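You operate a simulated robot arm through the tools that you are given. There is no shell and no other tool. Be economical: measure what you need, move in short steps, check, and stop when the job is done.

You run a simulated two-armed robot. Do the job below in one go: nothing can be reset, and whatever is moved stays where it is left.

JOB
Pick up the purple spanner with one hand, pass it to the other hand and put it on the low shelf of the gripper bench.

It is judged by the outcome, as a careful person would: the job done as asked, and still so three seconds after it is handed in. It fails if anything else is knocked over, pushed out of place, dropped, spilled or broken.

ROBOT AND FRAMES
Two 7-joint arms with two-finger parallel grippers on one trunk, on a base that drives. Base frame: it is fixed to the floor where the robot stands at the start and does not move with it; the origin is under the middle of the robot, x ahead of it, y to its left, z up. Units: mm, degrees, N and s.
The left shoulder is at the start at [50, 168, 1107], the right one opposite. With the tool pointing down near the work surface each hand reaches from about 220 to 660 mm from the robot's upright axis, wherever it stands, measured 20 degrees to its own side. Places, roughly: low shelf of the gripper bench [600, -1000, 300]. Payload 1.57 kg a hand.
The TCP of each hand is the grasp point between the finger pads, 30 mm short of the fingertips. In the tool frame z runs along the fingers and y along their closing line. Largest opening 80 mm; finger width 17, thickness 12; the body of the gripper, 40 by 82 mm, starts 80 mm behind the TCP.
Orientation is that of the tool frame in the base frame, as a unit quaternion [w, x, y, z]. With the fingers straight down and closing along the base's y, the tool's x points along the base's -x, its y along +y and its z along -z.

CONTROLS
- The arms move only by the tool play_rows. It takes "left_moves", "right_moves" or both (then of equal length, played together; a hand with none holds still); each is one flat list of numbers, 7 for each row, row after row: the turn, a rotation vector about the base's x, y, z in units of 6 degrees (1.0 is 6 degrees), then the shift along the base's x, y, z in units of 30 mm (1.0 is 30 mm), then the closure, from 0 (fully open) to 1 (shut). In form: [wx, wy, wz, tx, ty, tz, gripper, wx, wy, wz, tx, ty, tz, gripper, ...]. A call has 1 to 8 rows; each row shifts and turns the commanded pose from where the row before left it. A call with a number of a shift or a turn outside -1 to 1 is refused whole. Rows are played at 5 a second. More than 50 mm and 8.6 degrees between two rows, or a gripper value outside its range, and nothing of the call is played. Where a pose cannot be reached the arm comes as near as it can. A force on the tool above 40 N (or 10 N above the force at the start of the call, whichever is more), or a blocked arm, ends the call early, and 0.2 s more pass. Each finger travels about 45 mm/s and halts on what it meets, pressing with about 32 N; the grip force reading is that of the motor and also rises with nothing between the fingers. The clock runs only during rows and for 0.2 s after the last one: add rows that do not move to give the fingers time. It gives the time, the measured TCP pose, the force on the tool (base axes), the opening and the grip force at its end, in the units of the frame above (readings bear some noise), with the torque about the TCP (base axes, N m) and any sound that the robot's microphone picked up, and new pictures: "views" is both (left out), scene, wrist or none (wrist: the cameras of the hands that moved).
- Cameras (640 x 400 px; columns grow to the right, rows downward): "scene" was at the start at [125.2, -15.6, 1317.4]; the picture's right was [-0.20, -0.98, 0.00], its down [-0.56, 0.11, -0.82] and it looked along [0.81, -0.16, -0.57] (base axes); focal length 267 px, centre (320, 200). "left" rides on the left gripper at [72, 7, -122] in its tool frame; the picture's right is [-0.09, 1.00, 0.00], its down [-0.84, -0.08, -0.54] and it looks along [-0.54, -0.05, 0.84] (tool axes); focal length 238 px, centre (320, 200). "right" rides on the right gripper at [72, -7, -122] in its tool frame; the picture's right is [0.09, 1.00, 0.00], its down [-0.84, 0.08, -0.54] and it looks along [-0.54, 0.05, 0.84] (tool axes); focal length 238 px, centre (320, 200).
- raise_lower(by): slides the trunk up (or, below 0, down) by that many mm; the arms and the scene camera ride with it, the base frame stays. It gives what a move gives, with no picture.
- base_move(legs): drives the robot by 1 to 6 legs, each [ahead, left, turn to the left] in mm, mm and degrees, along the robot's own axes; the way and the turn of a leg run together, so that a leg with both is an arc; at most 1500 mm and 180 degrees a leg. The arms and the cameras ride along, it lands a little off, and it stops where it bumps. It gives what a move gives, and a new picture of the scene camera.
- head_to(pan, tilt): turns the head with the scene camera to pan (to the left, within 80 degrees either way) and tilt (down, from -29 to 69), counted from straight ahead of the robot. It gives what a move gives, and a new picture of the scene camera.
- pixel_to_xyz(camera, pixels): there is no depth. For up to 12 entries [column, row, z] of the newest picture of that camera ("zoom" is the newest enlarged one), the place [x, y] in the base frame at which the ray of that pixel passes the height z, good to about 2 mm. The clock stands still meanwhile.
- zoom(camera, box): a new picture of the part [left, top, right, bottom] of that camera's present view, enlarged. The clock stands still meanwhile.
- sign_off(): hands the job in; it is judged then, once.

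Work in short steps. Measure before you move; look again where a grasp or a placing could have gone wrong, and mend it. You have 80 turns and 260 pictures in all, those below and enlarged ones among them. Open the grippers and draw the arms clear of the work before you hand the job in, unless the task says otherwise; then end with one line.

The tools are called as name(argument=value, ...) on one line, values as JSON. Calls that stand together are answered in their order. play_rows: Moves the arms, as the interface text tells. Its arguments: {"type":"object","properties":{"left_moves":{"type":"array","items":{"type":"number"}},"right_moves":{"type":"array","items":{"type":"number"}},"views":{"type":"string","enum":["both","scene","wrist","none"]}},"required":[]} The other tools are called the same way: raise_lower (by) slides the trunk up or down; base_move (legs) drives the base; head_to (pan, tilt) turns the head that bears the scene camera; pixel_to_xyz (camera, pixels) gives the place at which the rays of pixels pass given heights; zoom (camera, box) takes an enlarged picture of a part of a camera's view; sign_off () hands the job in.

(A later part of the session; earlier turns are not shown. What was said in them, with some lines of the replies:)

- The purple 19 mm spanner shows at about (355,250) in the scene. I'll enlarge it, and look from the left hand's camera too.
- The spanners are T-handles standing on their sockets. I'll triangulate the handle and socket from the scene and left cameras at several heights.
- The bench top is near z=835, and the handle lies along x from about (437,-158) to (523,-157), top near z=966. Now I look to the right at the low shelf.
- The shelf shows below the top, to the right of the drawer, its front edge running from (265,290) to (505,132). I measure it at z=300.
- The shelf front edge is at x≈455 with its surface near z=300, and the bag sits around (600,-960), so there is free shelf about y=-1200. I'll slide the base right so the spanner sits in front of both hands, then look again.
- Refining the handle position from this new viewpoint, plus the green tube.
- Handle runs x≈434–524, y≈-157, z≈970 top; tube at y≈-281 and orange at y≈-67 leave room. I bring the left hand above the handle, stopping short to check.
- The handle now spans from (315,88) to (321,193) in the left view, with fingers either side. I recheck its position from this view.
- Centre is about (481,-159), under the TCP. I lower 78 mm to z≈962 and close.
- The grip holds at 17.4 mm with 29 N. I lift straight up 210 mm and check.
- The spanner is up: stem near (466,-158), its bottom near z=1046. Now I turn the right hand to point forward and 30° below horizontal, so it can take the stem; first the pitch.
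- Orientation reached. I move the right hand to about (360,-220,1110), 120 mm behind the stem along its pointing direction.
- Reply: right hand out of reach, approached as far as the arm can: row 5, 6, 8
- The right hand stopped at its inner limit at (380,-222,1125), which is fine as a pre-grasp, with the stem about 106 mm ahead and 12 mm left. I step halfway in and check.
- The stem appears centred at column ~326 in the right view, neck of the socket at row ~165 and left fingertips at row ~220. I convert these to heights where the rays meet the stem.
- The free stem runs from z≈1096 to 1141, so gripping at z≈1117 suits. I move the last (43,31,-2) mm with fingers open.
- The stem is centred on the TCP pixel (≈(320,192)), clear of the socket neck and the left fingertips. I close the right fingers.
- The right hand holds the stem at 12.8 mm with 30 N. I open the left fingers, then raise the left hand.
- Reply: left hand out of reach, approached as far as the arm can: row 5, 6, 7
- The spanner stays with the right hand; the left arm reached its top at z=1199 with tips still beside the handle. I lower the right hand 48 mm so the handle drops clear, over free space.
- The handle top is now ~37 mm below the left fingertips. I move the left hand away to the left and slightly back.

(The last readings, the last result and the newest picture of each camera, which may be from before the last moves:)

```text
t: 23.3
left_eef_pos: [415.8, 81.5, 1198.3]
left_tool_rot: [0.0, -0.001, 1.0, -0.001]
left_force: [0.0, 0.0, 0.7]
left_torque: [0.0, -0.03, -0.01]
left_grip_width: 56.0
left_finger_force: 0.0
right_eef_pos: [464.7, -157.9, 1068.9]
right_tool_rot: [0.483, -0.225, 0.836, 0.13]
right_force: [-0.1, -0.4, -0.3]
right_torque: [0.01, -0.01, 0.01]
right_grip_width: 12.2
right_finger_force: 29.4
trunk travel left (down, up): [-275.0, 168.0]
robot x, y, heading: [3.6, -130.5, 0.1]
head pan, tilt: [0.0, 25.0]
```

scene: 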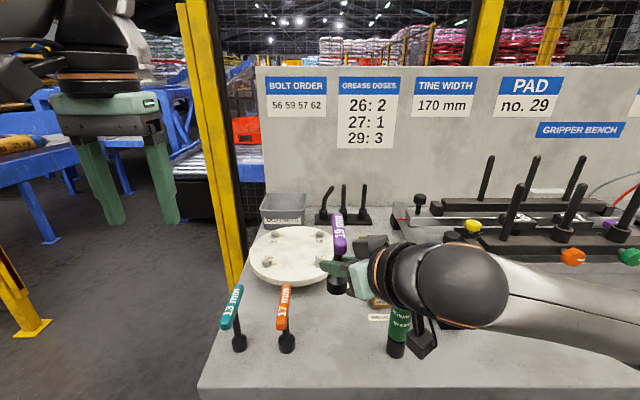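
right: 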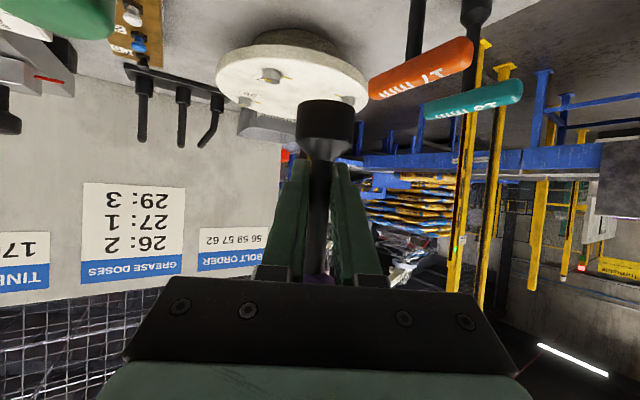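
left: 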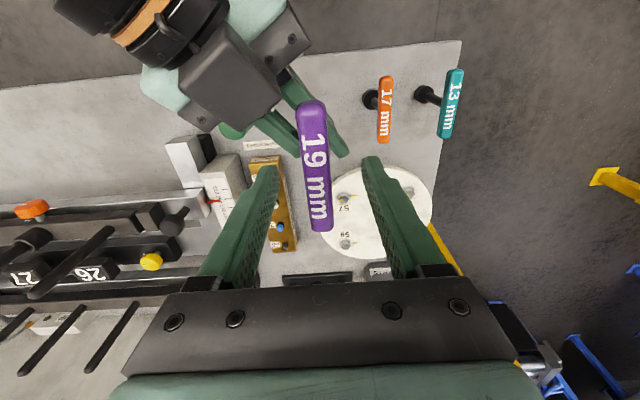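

The left hand is clear. I raise the right hand a little and draw the left hand back close to the robot so it won't reach over the bench later.

play_rows(left_moves=[0, 0, 0, -0.9, 0.3, 0, 0.3, 0, 0, 0, -0.9, 0.3, 0, 0.3, 0, 0, 0, -0.9, 0.3, 0, 0.3, 0, 0, 0, -0.9, 0.3, 0, 0.3, 0, 0, 0, -0.9, 0.3, 0, 0.3, 0, 0, 0, -0.9, 0.3, 0, 0.3], right_moves=[0, 0, 0, 0, 0, 0.4, 1, 0, 0, 0, 0, 0, 0.4, 1, 0, 0, 0, 0, 0, 0.4, 1, 0, 0, 0, 0, 0, 0.4, 1, 0, 0, 0, 0, 0, 0, 1, 0, 0, 0, 0, 0, 0, 1], views="scene")

base_move(legs=[[-380, 0, 0], [0, -950, 0]])

```text
t: 24.7
left_eef_pos: [255.4, 135.1, 1198.0]
left_tool_rot: [0.0, -0.001, 1.0, -0.001]
left_force: [0.2, 0.7, 0.4]
left_torque: [0.04, 0.01, 0.02]
left_grip_width: 56.3
left_finger_force: 0.1
right_eef_pos: [463.5, -159.0, 1115.9]
right_tool_rot: [0.483, -0.223, 0.837, 0.129]
right_force: [0.4, 0.3, -0.8]
right_torque: [-0.01, 0.01, -0.03]
right_grip_width: 12.6
right_finger_force: 30.0
trunk travel left (down, up): [-275.0, 168.0]
robot x, y, heading: [-0.8, -130.5, 0.2]
head pan, tilt: [0.0, 25.0]
```

scene: 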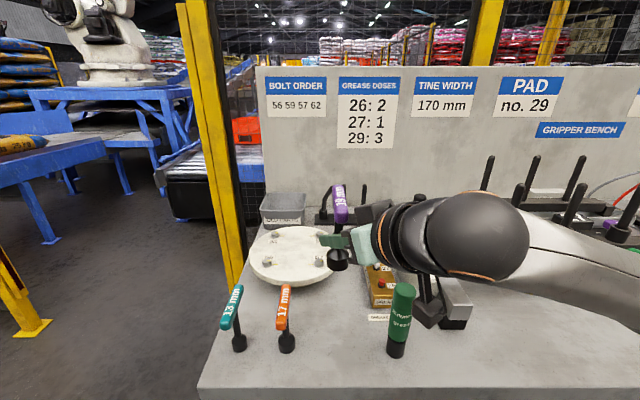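

```text
t: 31.6
left_eef_pos: [-128.5, -803.5, 1197.4]
left_tool_rot: [0.0, -0.006, 1.0, 0.0]
left_force: [0.7, 0.4, 0.2]
left_torque: [-0.01, -0.01, 0.01]
left_grip_width: 56.2
left_finger_force: 0.0
right_eef_pos: [83.8, -1094.8, 1115.0]
right_tool_rot: [0.482, -0.228, 0.835, 0.132]
right_force: [0.0, -0.3, -1.0]
right_torque: [0.0, -0.01, 0.0]
right_grip_width: 12.7
right_finger_force: 30.5
trunk travel left (down, up): [-275.0, 168.0]
robot x, y, heading: [-383.4, -1077.7, 0.6]
head pan, tilt: [0.0, 25.0]
```

scene: 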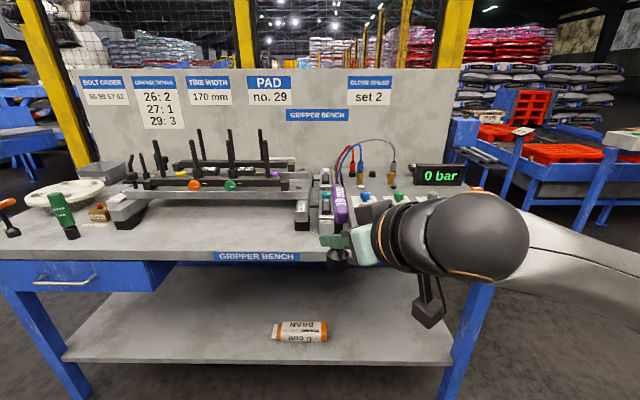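

Robot is at (-383,-1078) and the shelf with the bag at (300,331) is in full view. I lower the trunk fully, then measure the shelf.

raise_lower(by=-270)

head_to(pan=0, tilt=25)

```text
t: 34.4
left_eef_pos: [-127.3, -802.9, 927.7]
left_tool_rot: [0.0, -0.006, 1.0, 0.0]
left_force: [-0.4, -0.7, 0.0]
left_torque: [-0.02, 0.03, -0.01]
left_grip_width: 55.8
left_finger_force: 0.0
right_eef_pos: [82.7, -1094.3, 845.4]
right_tool_rot: [0.482, -0.228, 0.835, 0.133]
right_force: [-0.9, 0.3, -0.8]
right_torque: [0.03, -0.01, -0.01]
right_grip_width: 12.5
right_finger_force: 29.2
trunk travel left (down, up): [-5.0, 438.0]
robot x, y, heading: [-384.1, -1073.7, 0.8]
head pan, tilt: [0.0, 25.0]
```

```text
t: 35.0
left_eef_pos: [-128.2, -802.1, 926.6]
left_tool_rot: [-0.001, -0.006, 1.0, 0.0]
left_force: [0.0, -0.1, 0.6]
left_torque: [-0.02, -0.03, -0.03]
left_grip_width: 55.9
left_finger_force: 0.0
right_eef_pos: [82.5, -1094.1, 846.6]
right_tool_rot: [0.482, -0.229, 0.835, 0.133]
right_force: [0.1, 0.4, -0.3]
right_torque: [0.01, 0.0, 0.01]
right_grip_width: 12.7
right_finger_force: 29.4
trunk travel left (down, up): [-5.0, 438.0]
robot x, y, heading: [-380.8, -1073.5, 0.8]
head pan, tilt: [0.0, 25.0]
```

scene: 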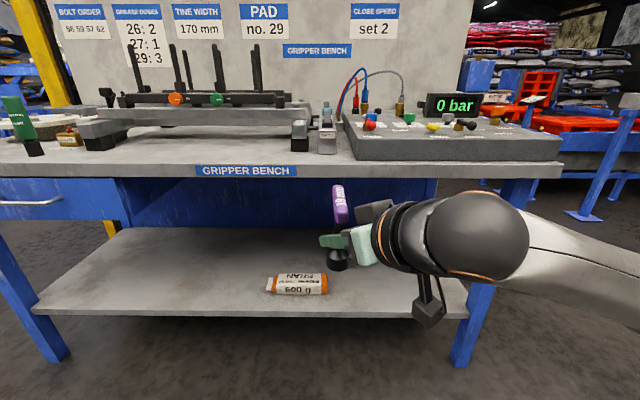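

Measuring the shelf's front edge, the bag, and the bench top from this lower view.

pixel_to_xyz(camera="scene", pixels=[[300, 317, 300], [300, 317, 280], [300, 317, 320], [268, 293, 300], [328, 294, 300], [465, 316, 300], [300, 231, 300], [250, 166, 835], [250, 178, 800], [380, 300, 300]])

zoom(camera="scene", box=[220, 170, 540, 370])

```text
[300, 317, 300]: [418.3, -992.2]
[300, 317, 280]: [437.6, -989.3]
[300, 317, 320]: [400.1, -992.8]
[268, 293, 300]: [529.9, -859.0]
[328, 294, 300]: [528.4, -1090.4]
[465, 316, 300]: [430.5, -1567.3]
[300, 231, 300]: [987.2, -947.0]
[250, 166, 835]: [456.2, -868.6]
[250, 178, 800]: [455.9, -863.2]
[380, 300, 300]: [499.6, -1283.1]
```

```text
2.00 times, centred on (380, 270) of scene
```

zoom: 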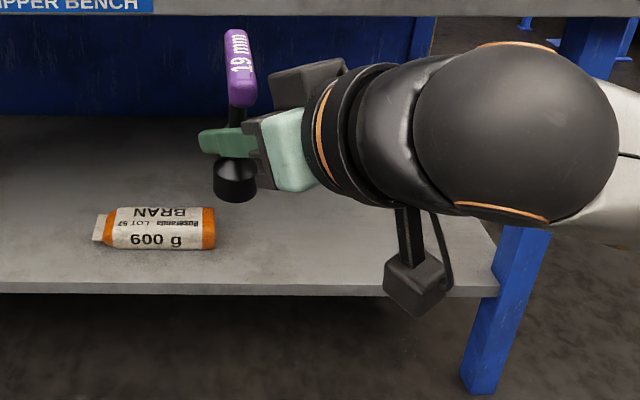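

The bench top seems nearer z=848, and the shelf z≈280–300 with its front edge near x=455–465; the bag ends at y≈-1090. I lower the right hand in front of the bench and shift it right to y≈-1210.

play_rows(right_moves=[0, 0, 0, 0, -0.5, -1, 1, 0, 0, 0, 0, -0.5, -1, 1, 0, 0, 0, 0, -0.5, -1, 1, 0, 0, 0, 0, -0.5, -1, 1, 0, 0, 0, 0, -0.5, -1, 1, 0, 0, 0, 0, -0.5, -1, 1, 0, 0, 0, 0, -0.5, -1, 1, 0, 0, 0, 0, -0.4, -1, 1], views="scene")

```text
t: 36.8
left_eef_pos: [-129.5, -803.4, 926.1]
left_tool_rot: [0.0, -0.006, 1.0, 0.0]
left_force: [0.4, -0.1, -0.2]
left_torque: [-0.02, 0.0, -0.03]
left_grip_width: 55.8
left_finger_force: 0.0
right_eef_pos: [85.5, -1211.3, 607.7]
right_tool_rot: [0.482, -0.23, 0.835, 0.133]
right_force: [0.3, -0.1, 1.0]
right_torque: [-0.02, 0.02, 0.01]
right_grip_width: 12.5
right_finger_force: 28.8
trunk travel left (down, up): [-5.0, 438.0]
robot x, y, heading: [-379.8, -1073.1, 1.0]
head pan, tilt: [0.0, 25.0]
```

scene: 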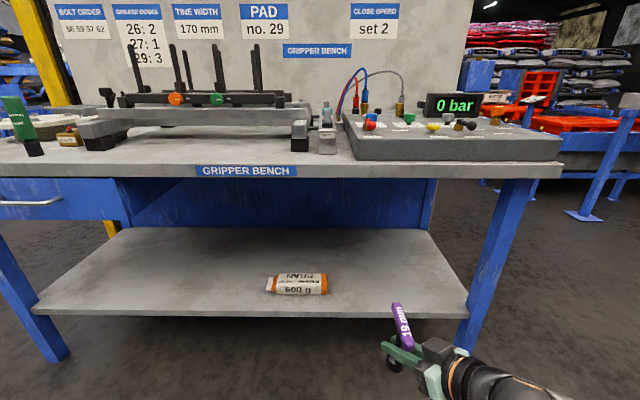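

Continuing down to z≈430 and out ~70 mm.

play_rows(right_moves=[0, 0, 0, 0.3, 0, -1, 1, 0, 0, 0, 0.3, 0, -1, 1, 0, 0, 0, 0.3, 0, -1, 1, 0, 0, 0, 0.3, 0, -1, 1, 0, 0, 0, 0.3, 0, -1, 1, 0, 0, 0, 0.3, 0, -0.8, 1, 0, 0, 0, 0.4, 0, 0, 1], views="both")

```text
t: 38.4
left_eef_pos: [-128.2, -802.3, 925.9]
left_tool_rot: [0.0, -0.005, 1.0, 0.0]
left_force: [-0.5, 0.2, 0.4]
left_torque: [-0.02, 0.0, 0.01]
left_grip_width: 56.3
left_finger_force: 0.0
right_eef_pos: [151.0, -1212.1, 431.9]
right_tool_rot: [0.483, -0.229, 0.834, 0.133]
right_force: [-0.3, 0.3, 0.3]
right_torque: [0.01, 0.0, -0.01]
right_grip_width: 12.6
right_finger_force: 29.1
trunk travel left (down, up): [-5.0, 438.0]
robot x, y, heading: [-379.3, -1073.7, 0.8]
head pan, tilt: [0.0, 25.0]
```

scene: 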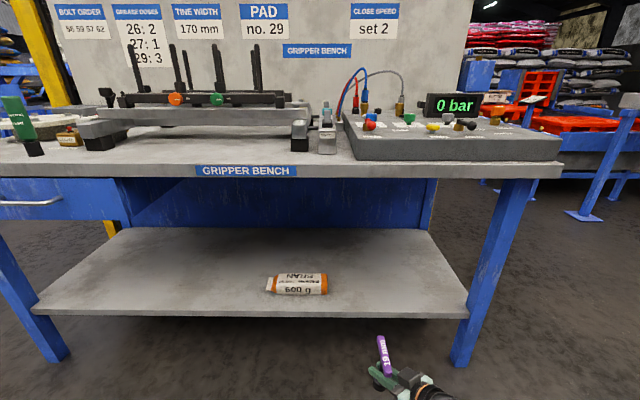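
right: 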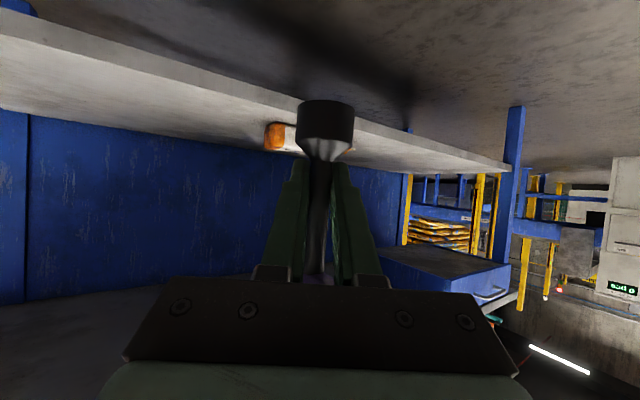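

The right hand carries the spanner at z=432, well above shelf level, and right view shows the shelf free ahead. I drive forward in two legs.

base_move(legs=[[200, 0, -0.8]])

head_to(pan=-25, tilt=45)

```text
t: 40.0
left_eef_pos: [68.0, -804.5, 926.2]
left_tool_rot: [0.0, 0.001, 1.0, 0.001]
left_force: [-0.4, -0.1, -0.1]
left_torque: [0.0, 0.0, -0.02]
left_grip_width: 56.2
left_finger_force: 0.0
right_eef_pos: [341.8, -1217.9, 431.7]
right_tool_rot: [0.483, -0.223, 0.837, 0.129]
right_force: [0.9, -0.8, 0.3]
right_torque: [0.05, -0.01, -0.03]
right_grip_width: 12.5
right_finger_force: 29.5
trunk travel left (down, up): [-5.0, 438.0]
robot x, y, heading: [-187.6, -1069.3, -0.2]
head pan, tilt: [0.0, 25.0]
```

scene: 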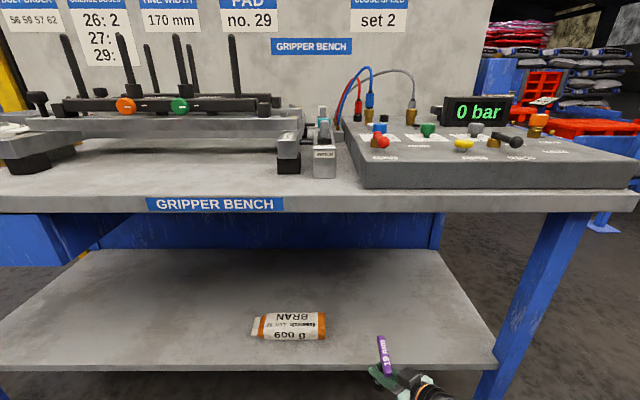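

```text
t: 40.9
left_eef_pos: [69.8, -805.9, 926.4]
left_tool_rot: [0.0, 0.001, 1.0, 0.0]
left_force: [0.5, -0.3, -0.3]
left_torque: [0.02, 0.01, -0.03]
left_grip_width: 56.2
left_finger_force: 0.1
right_eef_pos: [341.5, -1217.9, 432.4]
right_tool_rot: [0.483, -0.223, 0.837, 0.129]
right_force: [0.3, -0.3, 0.0]
right_torque: [-0.04, -0.02, 0.0]
right_grip_width: 12.4
right_finger_force: 29.7
trunk travel left (down, up): [-5.0, 438.0]
robot x, y, heading: [-191.9, -1076.0, 0.1]
head pan, tilt: [-25.0, 45.0]
```

scene: 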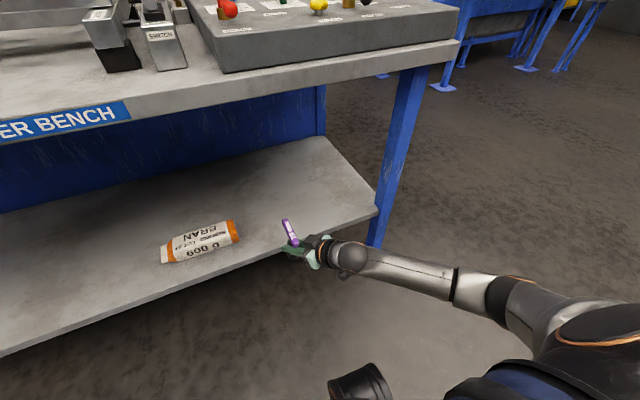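

The forearm stays behind the bench leg line (x<445), and the way is free. I drive ahead another 190 mm.

base_move(legs=[[100, 0, 0], [90, 0, 0]])

zoom(camera="scene", box=[100, 100, 420, 300])

```text
t: 42.7
left_eef_pos: [261.8, -805.4, 927.3]
left_tool_rot: [0.0, 0.0, 1.0, 0.0]
left_force: [-0.3, 0.6, 0.2]
left_torque: [0.01, -0.02, -0.04]
left_grip_width: 56.3
left_finger_force: 0.0
right_eef_pos: [535.8, -1219.2, 430.9]
right_tool_rot: [0.483, -0.223, 0.837, 0.129]
right_force: [0.1, 0.6, 1.0]
right_torque: [0.02, 0.01, 0.03]
right_grip_width: 12.4
right_finger_force: 29.4
trunk travel left (down, up): [-5.0, 438.0]
robot x, y, heading: [7.6, -1076.4, -0.1]
head pan, tilt: [-25.0, 45.0]
```

scene: 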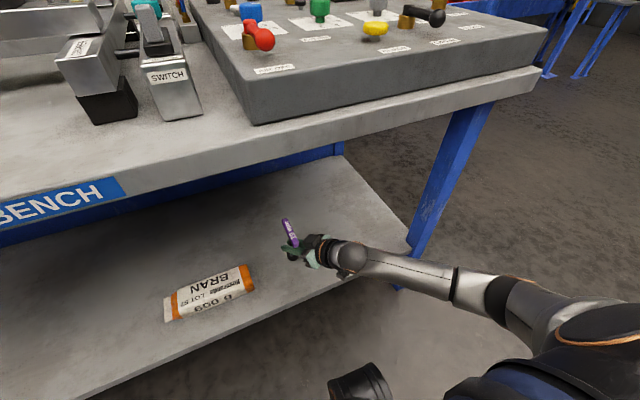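

```text
2.00 times, centred on (260, 200) of scene
```

zoom: 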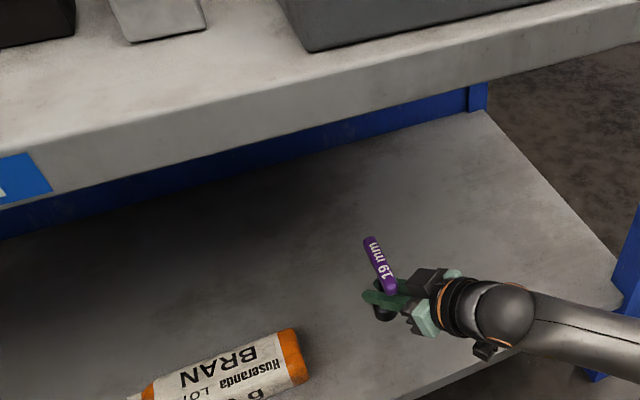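

Over the shelf at (536,-1219), clear of the bag. I go 12 mm further in and lower to z≈385, then check.

play_rows(right_moves=[0, 0, 0, 0.4, 0, -0.5, 1, 0, 0, 0, 0, 0, -0.5, 1, 0, 0, 0, 0, 0, -0.5, 1, 0, 0, 0, 0, 0, 0, 1])

zoom(camera="scene", box=[230, 190, 358, 270])

```text
t: 43.7
left_eef_pos: [263.9, -806.1, 926.3]
left_tool_rot: [0.0, -0.001, 1.0, 0.0]
left_force: [0.4, -0.1, 0.2]
left_torque: [0.04, 0.0, -0.01]
left_grip_width: 55.9
left_finger_force: 0.1
right_eef_pos: [548.4, -1217.8, 386.5]
right_tool_rot: [0.483, -0.223, 0.837, 0.128]
right_force: [0.1, 0.5, -1.0]
right_torque: [0.01, 0.02, 0.01]
right_grip_width: 12.6
right_finger_force: 29.4
trunk travel left (down, up): [-5.0, 438.0]
robot x, y, heading: [9.1, -1069.8, 0.1]
head pan, tilt: [-25.0, 45.0]
```

scene: 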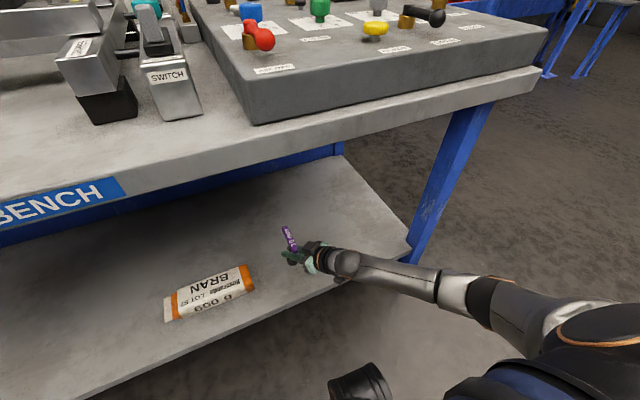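
right: 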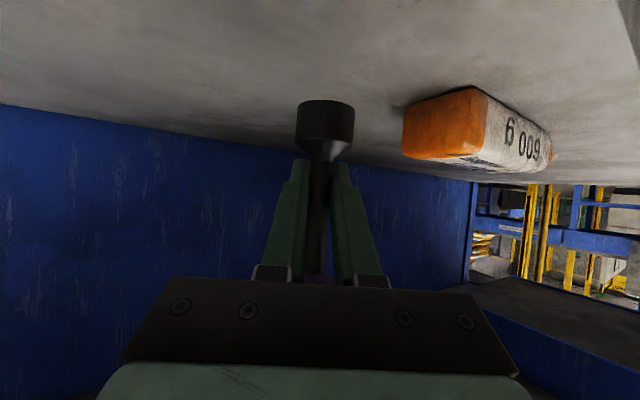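

```text
5.00 times, centred on (294, 230) of scene
```

zoom: 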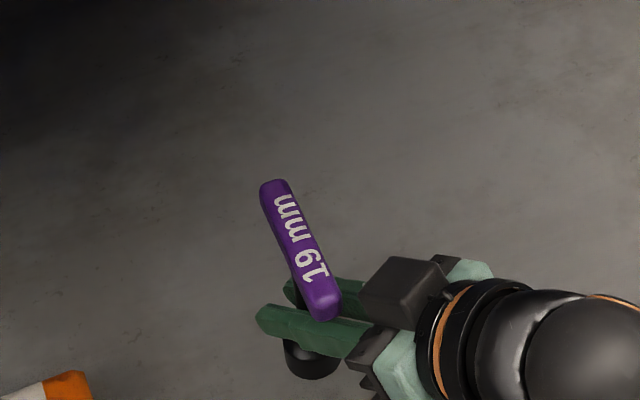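

In the right view the socket's bottom rim is at row ~103. I find its height, and shelf height via the bag's base touching the shelf.

pixel_to_xyz(camera="right", pixels=[[326, 108, 310], [326, 108, 320], [326, 108, 330], [326, 108, 340], [480, 88, 280], [480, 88, 290], [480, 88, 300]])

pixel_to_xyz(camera="scene", pixels=[[254, 289, 280], [254, 289, 290], [254, 289, 300]])

```text
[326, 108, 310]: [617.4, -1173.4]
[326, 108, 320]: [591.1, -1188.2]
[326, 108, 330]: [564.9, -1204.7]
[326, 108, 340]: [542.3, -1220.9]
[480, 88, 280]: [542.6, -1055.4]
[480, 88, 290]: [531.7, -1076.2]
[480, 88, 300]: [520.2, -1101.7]
```

```text
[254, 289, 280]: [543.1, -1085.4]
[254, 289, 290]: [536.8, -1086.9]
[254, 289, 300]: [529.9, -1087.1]
```

The socket bottom is at z≈335 and the shelf near 292, so contact is expected near TCP z≈345. I lower to ~362 and then in small steps.

play_rows(right_moves=[0, 0, 0, 0, 0, -0.4, 1, 0, 0, 0, 0, 0, -0.4, 1, 0, 0, 0, 0, 0, 0, 1], views="wrist")

play_rows(right_moves=[0, 0, 0, 0, 0, -0.15, 1, 0, 0, 0, 0, 0, -0.15, 1, 0, 0, 0, 0, 0, 0, 1], views="wrist")

```text
t: 44.5
left_eef_pos: [263.3, -806.2, 926.9]
left_tool_rot: [-0.001, 0.0, 1.0, 0.0]
left_force: [-0.2, -0.6, -0.7]
left_torque: [-0.02, -0.01, 0.0]
left_grip_width: 56.2
left_finger_force: 0.0
right_eef_pos: [548.1, -1217.7, 362.3]
right_tool_rot: [0.483, -0.224, 0.837, 0.13]
right_force: [-0.3, 0.6, -0.2]
right_torque: [-0.03, -0.01, 0.0]
right_grip_width: 12.5
right_finger_force: 29.4
trunk travel left (down, up): [-5.0, 438.0]
robot x, y, heading: [9.3, -1073.0, -0.1]
head pan, tilt: [-25.0, 45.0]
```

right: 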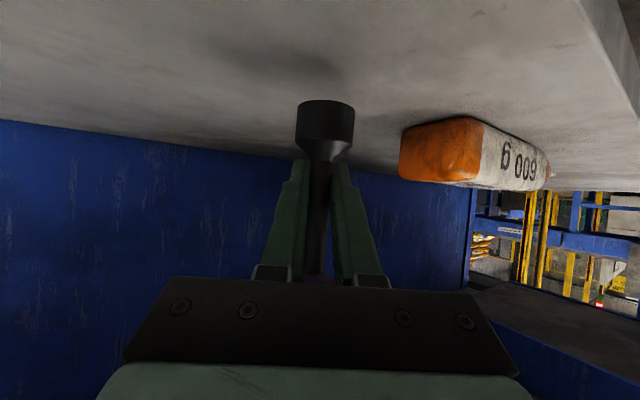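

```text
t: 45.3
left_eef_pos: [262.7, -805.2, 926.0]
left_tool_rot: [0.0, 0.0, 1.0, 0.0]
left_force: [-0.8, 0.5, -0.4]
left_torque: [0.01, 0.03, -0.01]
left_grip_width: 56.1
left_finger_force: 0.0
right_eef_pos: [547.7, -1218.2, 353.1]
right_tool_rot: [0.483, -0.225, 0.836, 0.13]
right_force: [0.2, -0.3, -0.7]
right_torque: [0.0, 0.01, -0.02]
right_grip_width: 12.5
right_finger_force: 29.2
trunk travel left (down, up): [-5.0, 438.0]
robot x, y, heading: [5.2, -1073.3, -0.2]
head pan, tilt: [-25.0, 45.0]
```

right: 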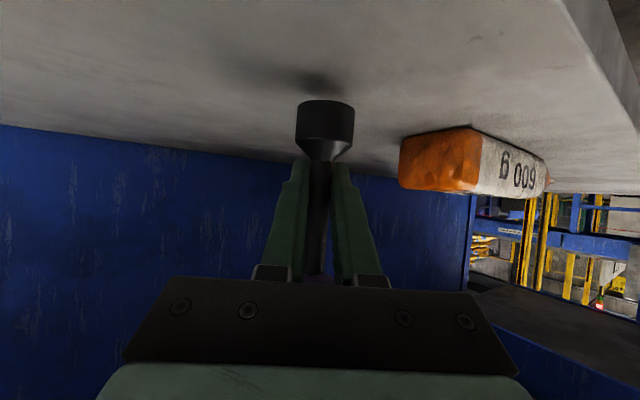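

The socket's shadow (row ~80) is closing on its rim but there is no contact yet. I keep lowering in small steps.

play_rows(right_moves=[0, 0, 0, 0, 0, -0.15, 1, 0, 0, 0, 0, 0, -0.1, 1, 0, 0, 0, 0, 0, 0, 1], views="wrist")

play_rows(right_moves=[0, 0, 0, 0, 0, -0.1, 1, 0, 0, 0, 0, 0, 0, 1], views="wrist")

```text
t: 46.1
left_eef_pos: [264.2, -805.3, 927.3]
left_tool_rot: [0.0, 0.0, 1.0, 0.0]
left_force: [0.6, -0.3, 1.0]
left_torque: [0.03, 0.02, 0.0]
left_grip_width: 56.1
left_finger_force: 0.0
right_eef_pos: [546.6, -1218.1, 346.2]
right_tool_rot: [0.483, -0.224, 0.837, 0.129]
right_force: [0.3, 0.5, 0.3]
right_torque: [0.02, 0.0, 0.0]
right_grip_width: 12.7
right_finger_force: 29.3
trunk travel left (down, up): [-5.0, 438.0]
robot x, y, heading: [6.7, -1070.6, -0.0]
head pan, tilt: [-25.0, 45.0]
```

right: 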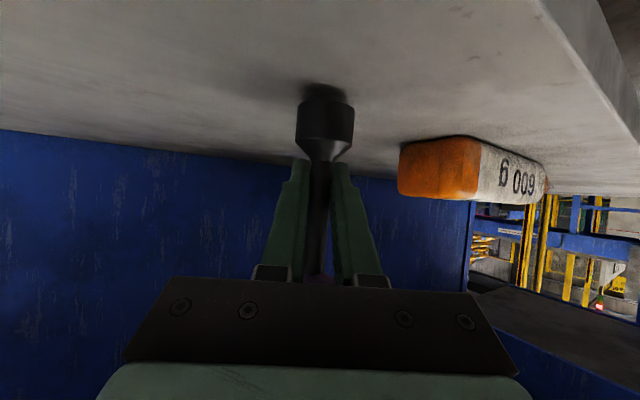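

```text
t: 46.7
left_eef_pos: [262.7, -805.4, 925.7]
left_tool_rot: [0.0, 0.0, 1.0, -0.001]
left_force: [0.8, 0.1, 1.6]
left_torque: [0.02, 0.0, -0.01]
left_grip_width: 55.9
left_finger_force: 0.0
right_eef_pos: [548.7, -1216.9, 343.0]
right_tool_rot: [0.483, -0.223, 0.837, 0.129]
right_force: [-1.0, -0.2, -0.2]
right_torque: [0.0, -0.04, 0.0]
right_grip_width: 12.3
right_finger_force: 29.3
trunk travel left (down, up): [-5.0, 438.0]
robot x, y, heading: [4.8, -1071.2, -0.2]
head pan, tilt: [-25.0, 45.0]
```

right: 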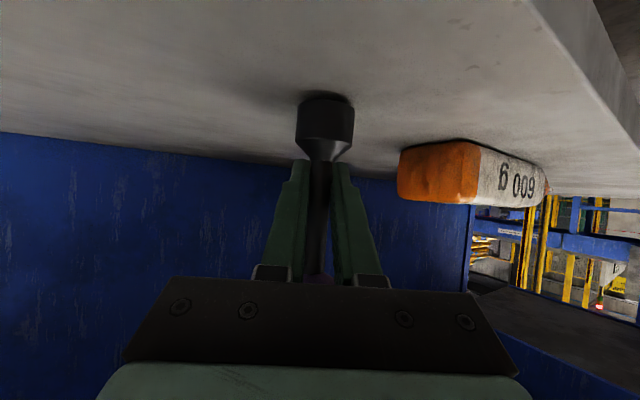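

Nearly touching: the shadow meets the rim. I go on in 2 mm steps watching the force.

play_rows(right_moves=[0, 0, 0, 0, 0, -0.07, 1, 0, 0, 0, 0, 0, 0, 1], views="none")

play_rows(right_moves=[0, 0, 0, 0, 0, -0.05, 1, 0, 0, 0, 0, 0, 0, 1], views="wrist")

```text
t: 47.3
left_eef_pos: [262.2, -805.0, 927.0]
left_tool_rot: [0.0, 0.0, 1.0, 0.0]
left_force: [0.6, 0.2, -0.2]
left_torque: [-0.02, 0.02, 0.03]
left_grip_width: 55.8
left_finger_force: 0.1
right_eef_pos: [547.8, -1217.4, 340.4]
right_tool_rot: [0.483, -0.224, 0.837, 0.13]
right_force: [-0.4, 0.4, -0.1]
right_torque: [0.03, -0.02, -0.01]
right_grip_width: 12.6
right_finger_force: 29.7
trunk travel left (down, up): [-5.0, 438.0]
robot x, y, heading: [4.2, -1072.1, -0.3]
head pan, tilt: [-25.0, 45.0]
```

```text
t: 47.9
left_eef_pos: [262.9, -805.4, 926.9]
left_tool_rot: [0.0, 0.0, 1.0, 0.0]
left_force: [-0.2, 0.8, -0.4]
left_torque: [0.0, -0.04, -0.02]
left_grip_width: 55.8
left_finger_force: 0.1
right_eef_pos: [549.7, -1217.5, 338.7]
right_tool_rot: [0.483, -0.223, 0.837, 0.129]
right_force: [0.1, -0.5, 0.1]
right_torque: [-0.02, 0.0, -0.02]
right_grip_width: 12.5
right_finger_force: 30.0
trunk travel left (down, up): [-5.0, 438.0]
robot x, y, heading: [9.4, -1071.0, -0.2]
head pan, tilt: [-25.0, 45.0]
```

right: 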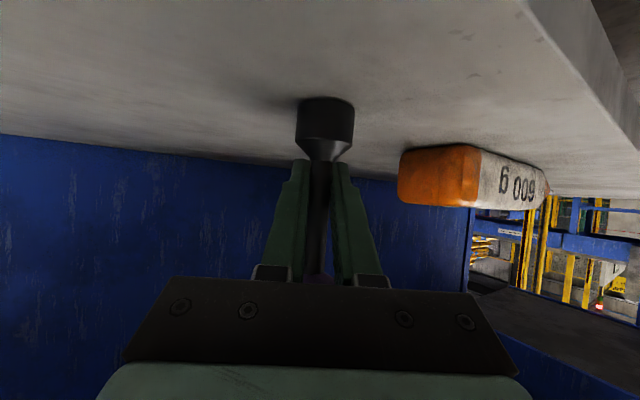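

play_rows(right_moves=[0, 0, 0, 0, 0, -0.05, 1, 0, 0, 0, 0, 0, 0, 1], views="none")

play_rows(right_moves=[0, 0, 0, 0, 0, -0.05, 1, 0, 0, 0, 0, 0, 0, 1], views="wrist")

```text
t: 48.5
left_eef_pos: [262.7, -806.0, 927.2]
left_tool_rot: [0.0, 0.0, 1.0, 0.0]
left_force: [-0.7, -0.2, -0.1]
left_torque: [-0.01, 0.02, -0.01]
left_grip_width: 56.1
left_finger_force: 0.1
right_eef_pos: [548.0, -1218.1, 337.7]
right_tool_rot: [0.482, -0.225, 0.837, 0.13]
right_force: [-0.2, -1.1, -0.1]
right_torque: [-0.01, 0.0, 0.01]
right_grip_width: 12.4
right_finger_force: 29.6
trunk travel left (down, up): [-5.0, 438.0]
robot x, y, heading: [5.3, -1072.8, -0.0]
head pan, tilt: [-25.0, 45.0]
```

```text
t: 49.1
left_eef_pos: [262.5, -806.6, 927.3]
left_tool_rot: [0.0, 0.0, 1.0, 0.0]
left_force: [0.3, 0.1, 0.8]
left_torque: [0.01, 0.03, 0.03]
left_grip_width: 56.1
left_finger_force: 0.0
right_eef_pos: [547.8, -1218.5, 337.4]
right_tool_rot: [0.483, -0.224, 0.837, 0.129]
right_force: [-0.4, -1.3, -0.1]
right_torque: [-0.07, 0.08, 0.02]
right_grip_width: 12.6
right_finger_force: 28.9
trunk travel left (down, up): [-5.0, 438.0]
robot x, y, heading: [3.5, -1071.1, -0.1]
head pan, tilt: [-25.0, 45.0]
```

right: 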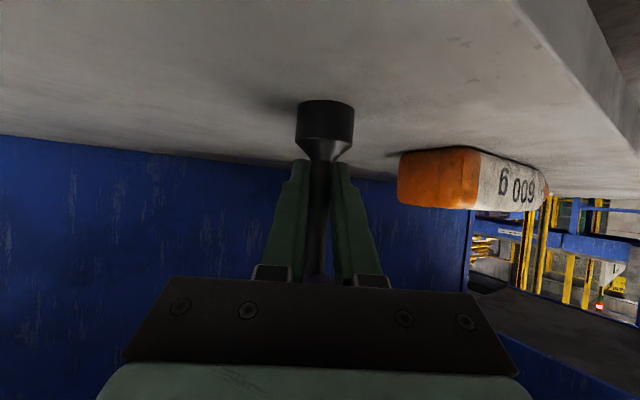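

A small torque appears and the last step barely moved the hand: contact is starting. One more 1.5 mm step.

play_rows(right_moves=[0, 0, 0, 0, 0, -0.05, 1, 0, 0, 0, 0, 0, 0, 1], views="none")

```text
t: 49.7
left_eef_pos: [262.4, -805.2, 927.0]
left_tool_rot: [0.002, 0.0, 1.0, 0.0]
left_force: [0.0, -0.9, -0.6]
left_torque: [-0.01, 0.03, 0.03]
left_grip_width: 55.9
left_finger_force: 0.1
right_eef_pos: [549.3, -1217.7, 338.2]
right_tool_rot: [0.484, -0.224, 0.836, 0.13]
right_force: [-2.6, -2.5, 8.8]
right_torque: [-0.14, 0.34, -0.04]
right_grip_width: 12.5
right_finger_force: 29.6
trunk travel left (down, up): [-5.0, 438.0]
robot x, y, heading: [5.2, -1071.9, -0.3]
head pan, tilt: [-25.0, 45.0]
```

Contact with 9 N upward. I open the fingers in place gently.

play_rows(right_moves=[0, 0, 0, 0, 0, 0.02, 0.9, 0, 0, 0, 0, 0, 0, 0.8, 0, 0, 0, 0, 0, 0, 0.7, 0, 0, 0, 0, 0, 0, 0.5, 0, 0, 0, 0, 0, 0, 0.25, 0, 0, 0, 0, 0, 0, 0, 0, 0, 0, 0, 0, 0, 0])

zoom(camera="scene", box=[230, 190, 358, 270])

```text
t: 51.3
left_eef_pos: [262.7, -805.2, 926.7]
left_tool_rot: [-0.001, 0.0, 1.0, 0.0]
left_force: [0.0, -1.1, -0.5]
left_torque: [0.02, 0.0, 0.0]
left_grip_width: 56.1
left_finger_force: 0.2
right_eef_pos: [549.2, -1217.9, 335.9]
right_tool_rot: [0.483, -0.223, 0.837, 0.129]
right_force: [0.4, 0.3, 1.0]
right_torque: [-0.02, -0.02, 0.01]
right_grip_width: 80.1
right_finger_force: 0.1
trunk travel left (down, up): [-5.0, 438.0]
robot x, y, heading: [7.0, -1073.5, 0.1]
head pan, tilt: [-25.0, 45.0]
```

scene: 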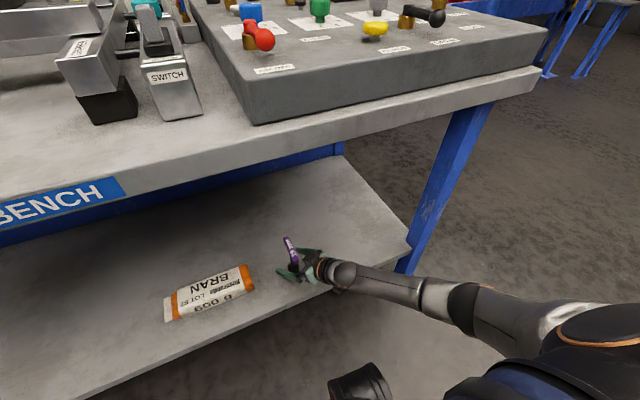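
right: 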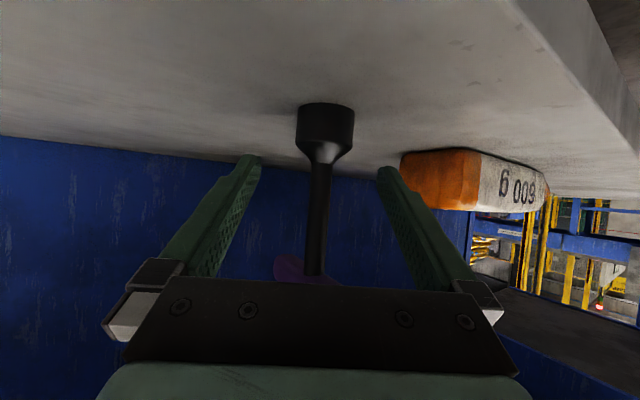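

```text
5.00 times, centred on (294, 230) of scene
```

zoom: 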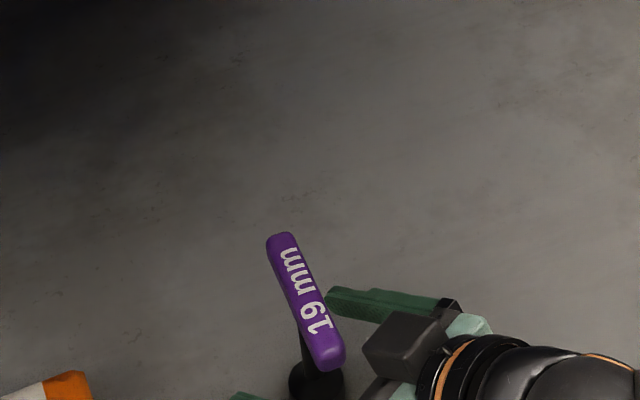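

The spanner stands upright on the shelf, released. I withdraw straight back along the finger direction, horizontally.

play_rows(right_moves=[0, 0, 0, -0.43, -0.25, 0, 0, 0, 0, 0, -0.43, -0.25, 0, 0, 0, 0, 0, -0.87, -0.5, 0, 0, 0, 0, 0, -0.87, -0.5, 0, 0, 0, 0, 0, -0.87, -0.5, 0, 0, 0, 0, 0, -0.87, -0.5, 0.1, 0])

zoom(camera="scene", box=[200, 170, 360, 270])

```text
t: 52.7
left_eef_pos: [263.4, -806.7, 927.2]
left_tool_rot: [0.001, 0.0, 1.0, 0.0]
left_force: [-0.4, -0.2, -0.4]
left_torque: [0.01, -0.03, 0.01]
left_grip_width: 56.1
left_finger_force: 0.1
right_eef_pos: [419.6, -1292.1, 338.8]
right_tool_rot: [0.484, -0.224, 0.836, 0.13]
right_force: [0.3, -0.8, 0.2]
right_torque: [0.01, -0.01, 0.01]
right_grip_width: 80.0
right_finger_force: 0.1
trunk travel left (down, up): [-5.0, 438.0]
robot x, y, heading: [5.1, -1073.8, -0.1]
head pan, tilt: [-25.0, 45.0]
```

scene: 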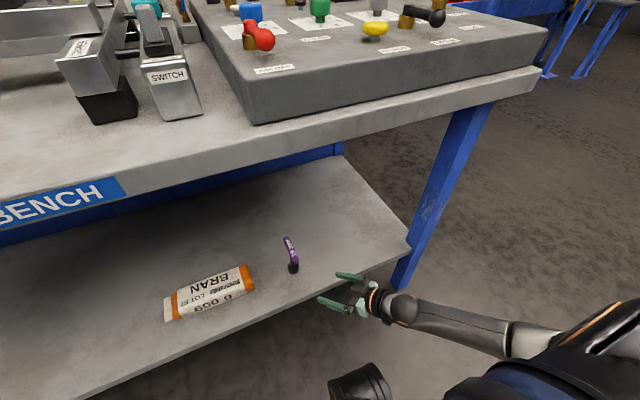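
right: 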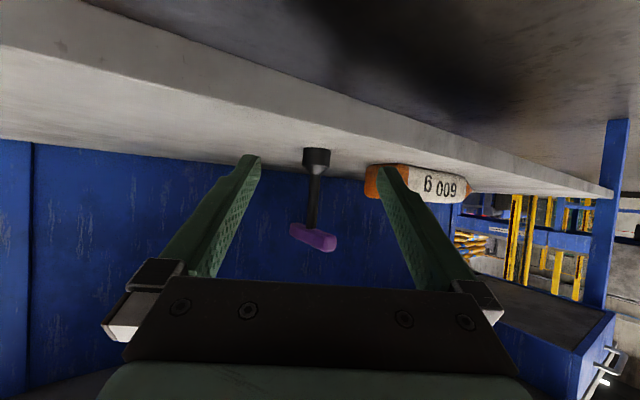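

```text
4.00 times, centred on (280, 220) of scene
```

zoom: 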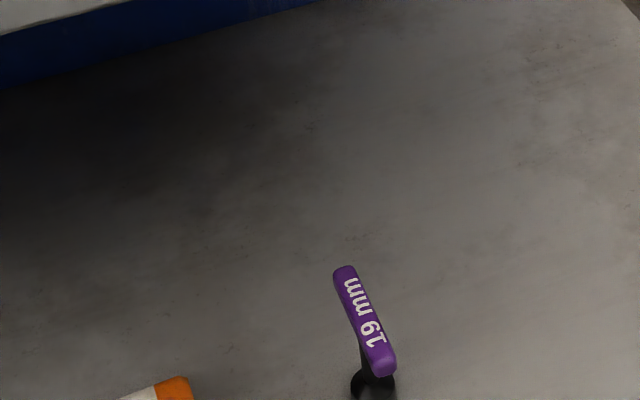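

The spanner stands freely on the shelf and the fingers are out. I back the robot off so both arms are clear, and look once more.

base_move(legs=[[-350, 0, 0]])

play_rows(left_moves=[0, 0, 0, 0, 0, 0, 0, 0, 0, 0, 0, 0, 0, 0, 0, 0, 0, 0, 0, 0, 0], views="scene")

head_to(pan=-5, tilt=28)

```text
t: 55.0
left_eef_pos: [-89.1, -805.3, 926.9]
left_tool_rot: [-0.001, 0.003, 1.0, 0.0]
left_force: [-0.5, 0.6, -0.4]
left_torque: [0.04, 0.01, 0.01]
left_grip_width: 56.0
left_finger_force: 0.0
right_eef_pos: [64.5, -1293.6, 337.5]
right_tool_rot: [0.483, -0.222, 0.837, 0.129]
right_force: [-0.2, -0.6, -0.1]
right_torque: [-0.01, 0.0, -0.01]
right_grip_width: 80.1
right_finger_force: 0.0
trunk travel left (down, up): [-5.0, 438.0]
robot x, y, heading: [-345.7, -1070.4, -0.4]
head pan, tilt: [-25.0, 45.0]
```

scene: 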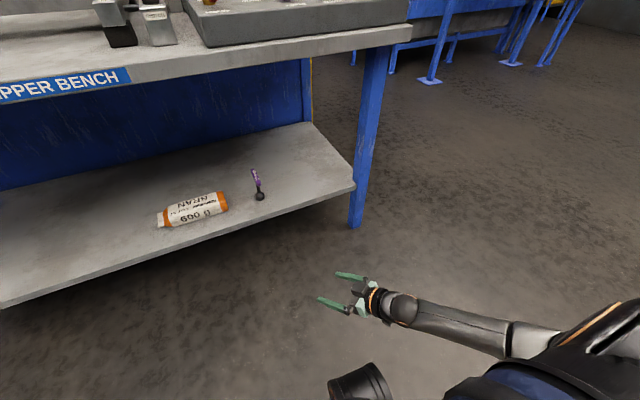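

```text
t: 55.8
left_eef_pos: [-88.2, -805.3, 927.5]
left_tool_rot: [0.0, 0.003, 1.0, 0.0]
left_force: [-0.4, -0.4, 0.7]
left_torque: [0.01, 0.02, -0.02]
left_grip_width: 79.9
left_finger_force: 0.0
right_eef_pos: [63.9, -1294.3, 337.1]
right_tool_rot: [0.483, -0.222, 0.837, 0.129]
right_force: [0.2, 0.8, 0.1]
right_torque: [-0.01, 0.03, 0.02]
right_grip_width: 79.8
right_finger_force: 0.0
trunk travel left (down, up): [-5.0, 438.0]
robot x, y, heading: [-343.6, -1069.4, -0.4]
head pan, tilt: [-25.0, 45.0]
```

scene: 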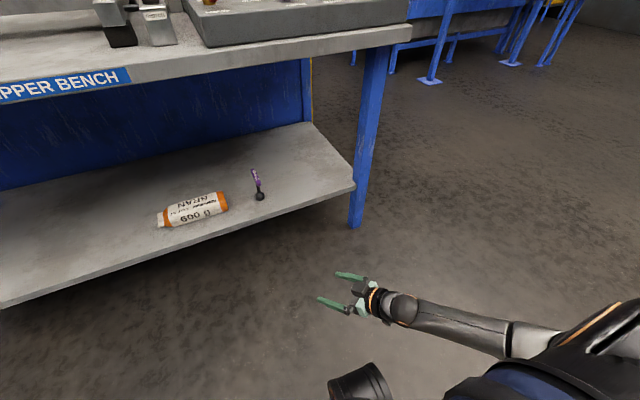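

```text
t: 56.6
left_eef_pos: [-87.3, -805.0, 925.8]
left_tool_rot: [-0.001, 0.004, 1.0, 0.0]
left_force: [0.1, 0.2, 0.1]
left_torque: [0.03, -0.01, -0.02]
left_grip_width: 80.2
left_finger_force: 0.0
right_eef_pos: [64.6, -1295.1, 337.5]
right_tool_rot: [0.484, -0.221, 0.837, 0.128]
right_force: [-0.1, -0.9, 0.3]
right_torque: [-0.01, 0.0, 0.02]
right_grip_width: 80.3
right_finger_force: 0.0
trunk travel left (down, up): [-5.0, 438.0]
robot x, y, heading: [-346.5, -1069.3, -0.6]
head pan, tilt: [-5.0, 28.0]
```

scene: 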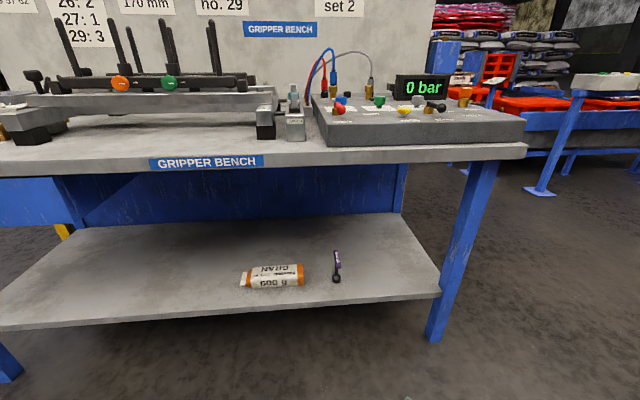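

The spanner stands upright at (337,268) on the low shelf, the bag is untouched, and both hands are open and clear. I hand the job in.

sign_off()

```text
The job is handed in.
```

The purple spanner was picked up with the left hand, passed to the right hand, and now stands upright on the low shelf of the gripper bench; I saw nothing else disturbed.
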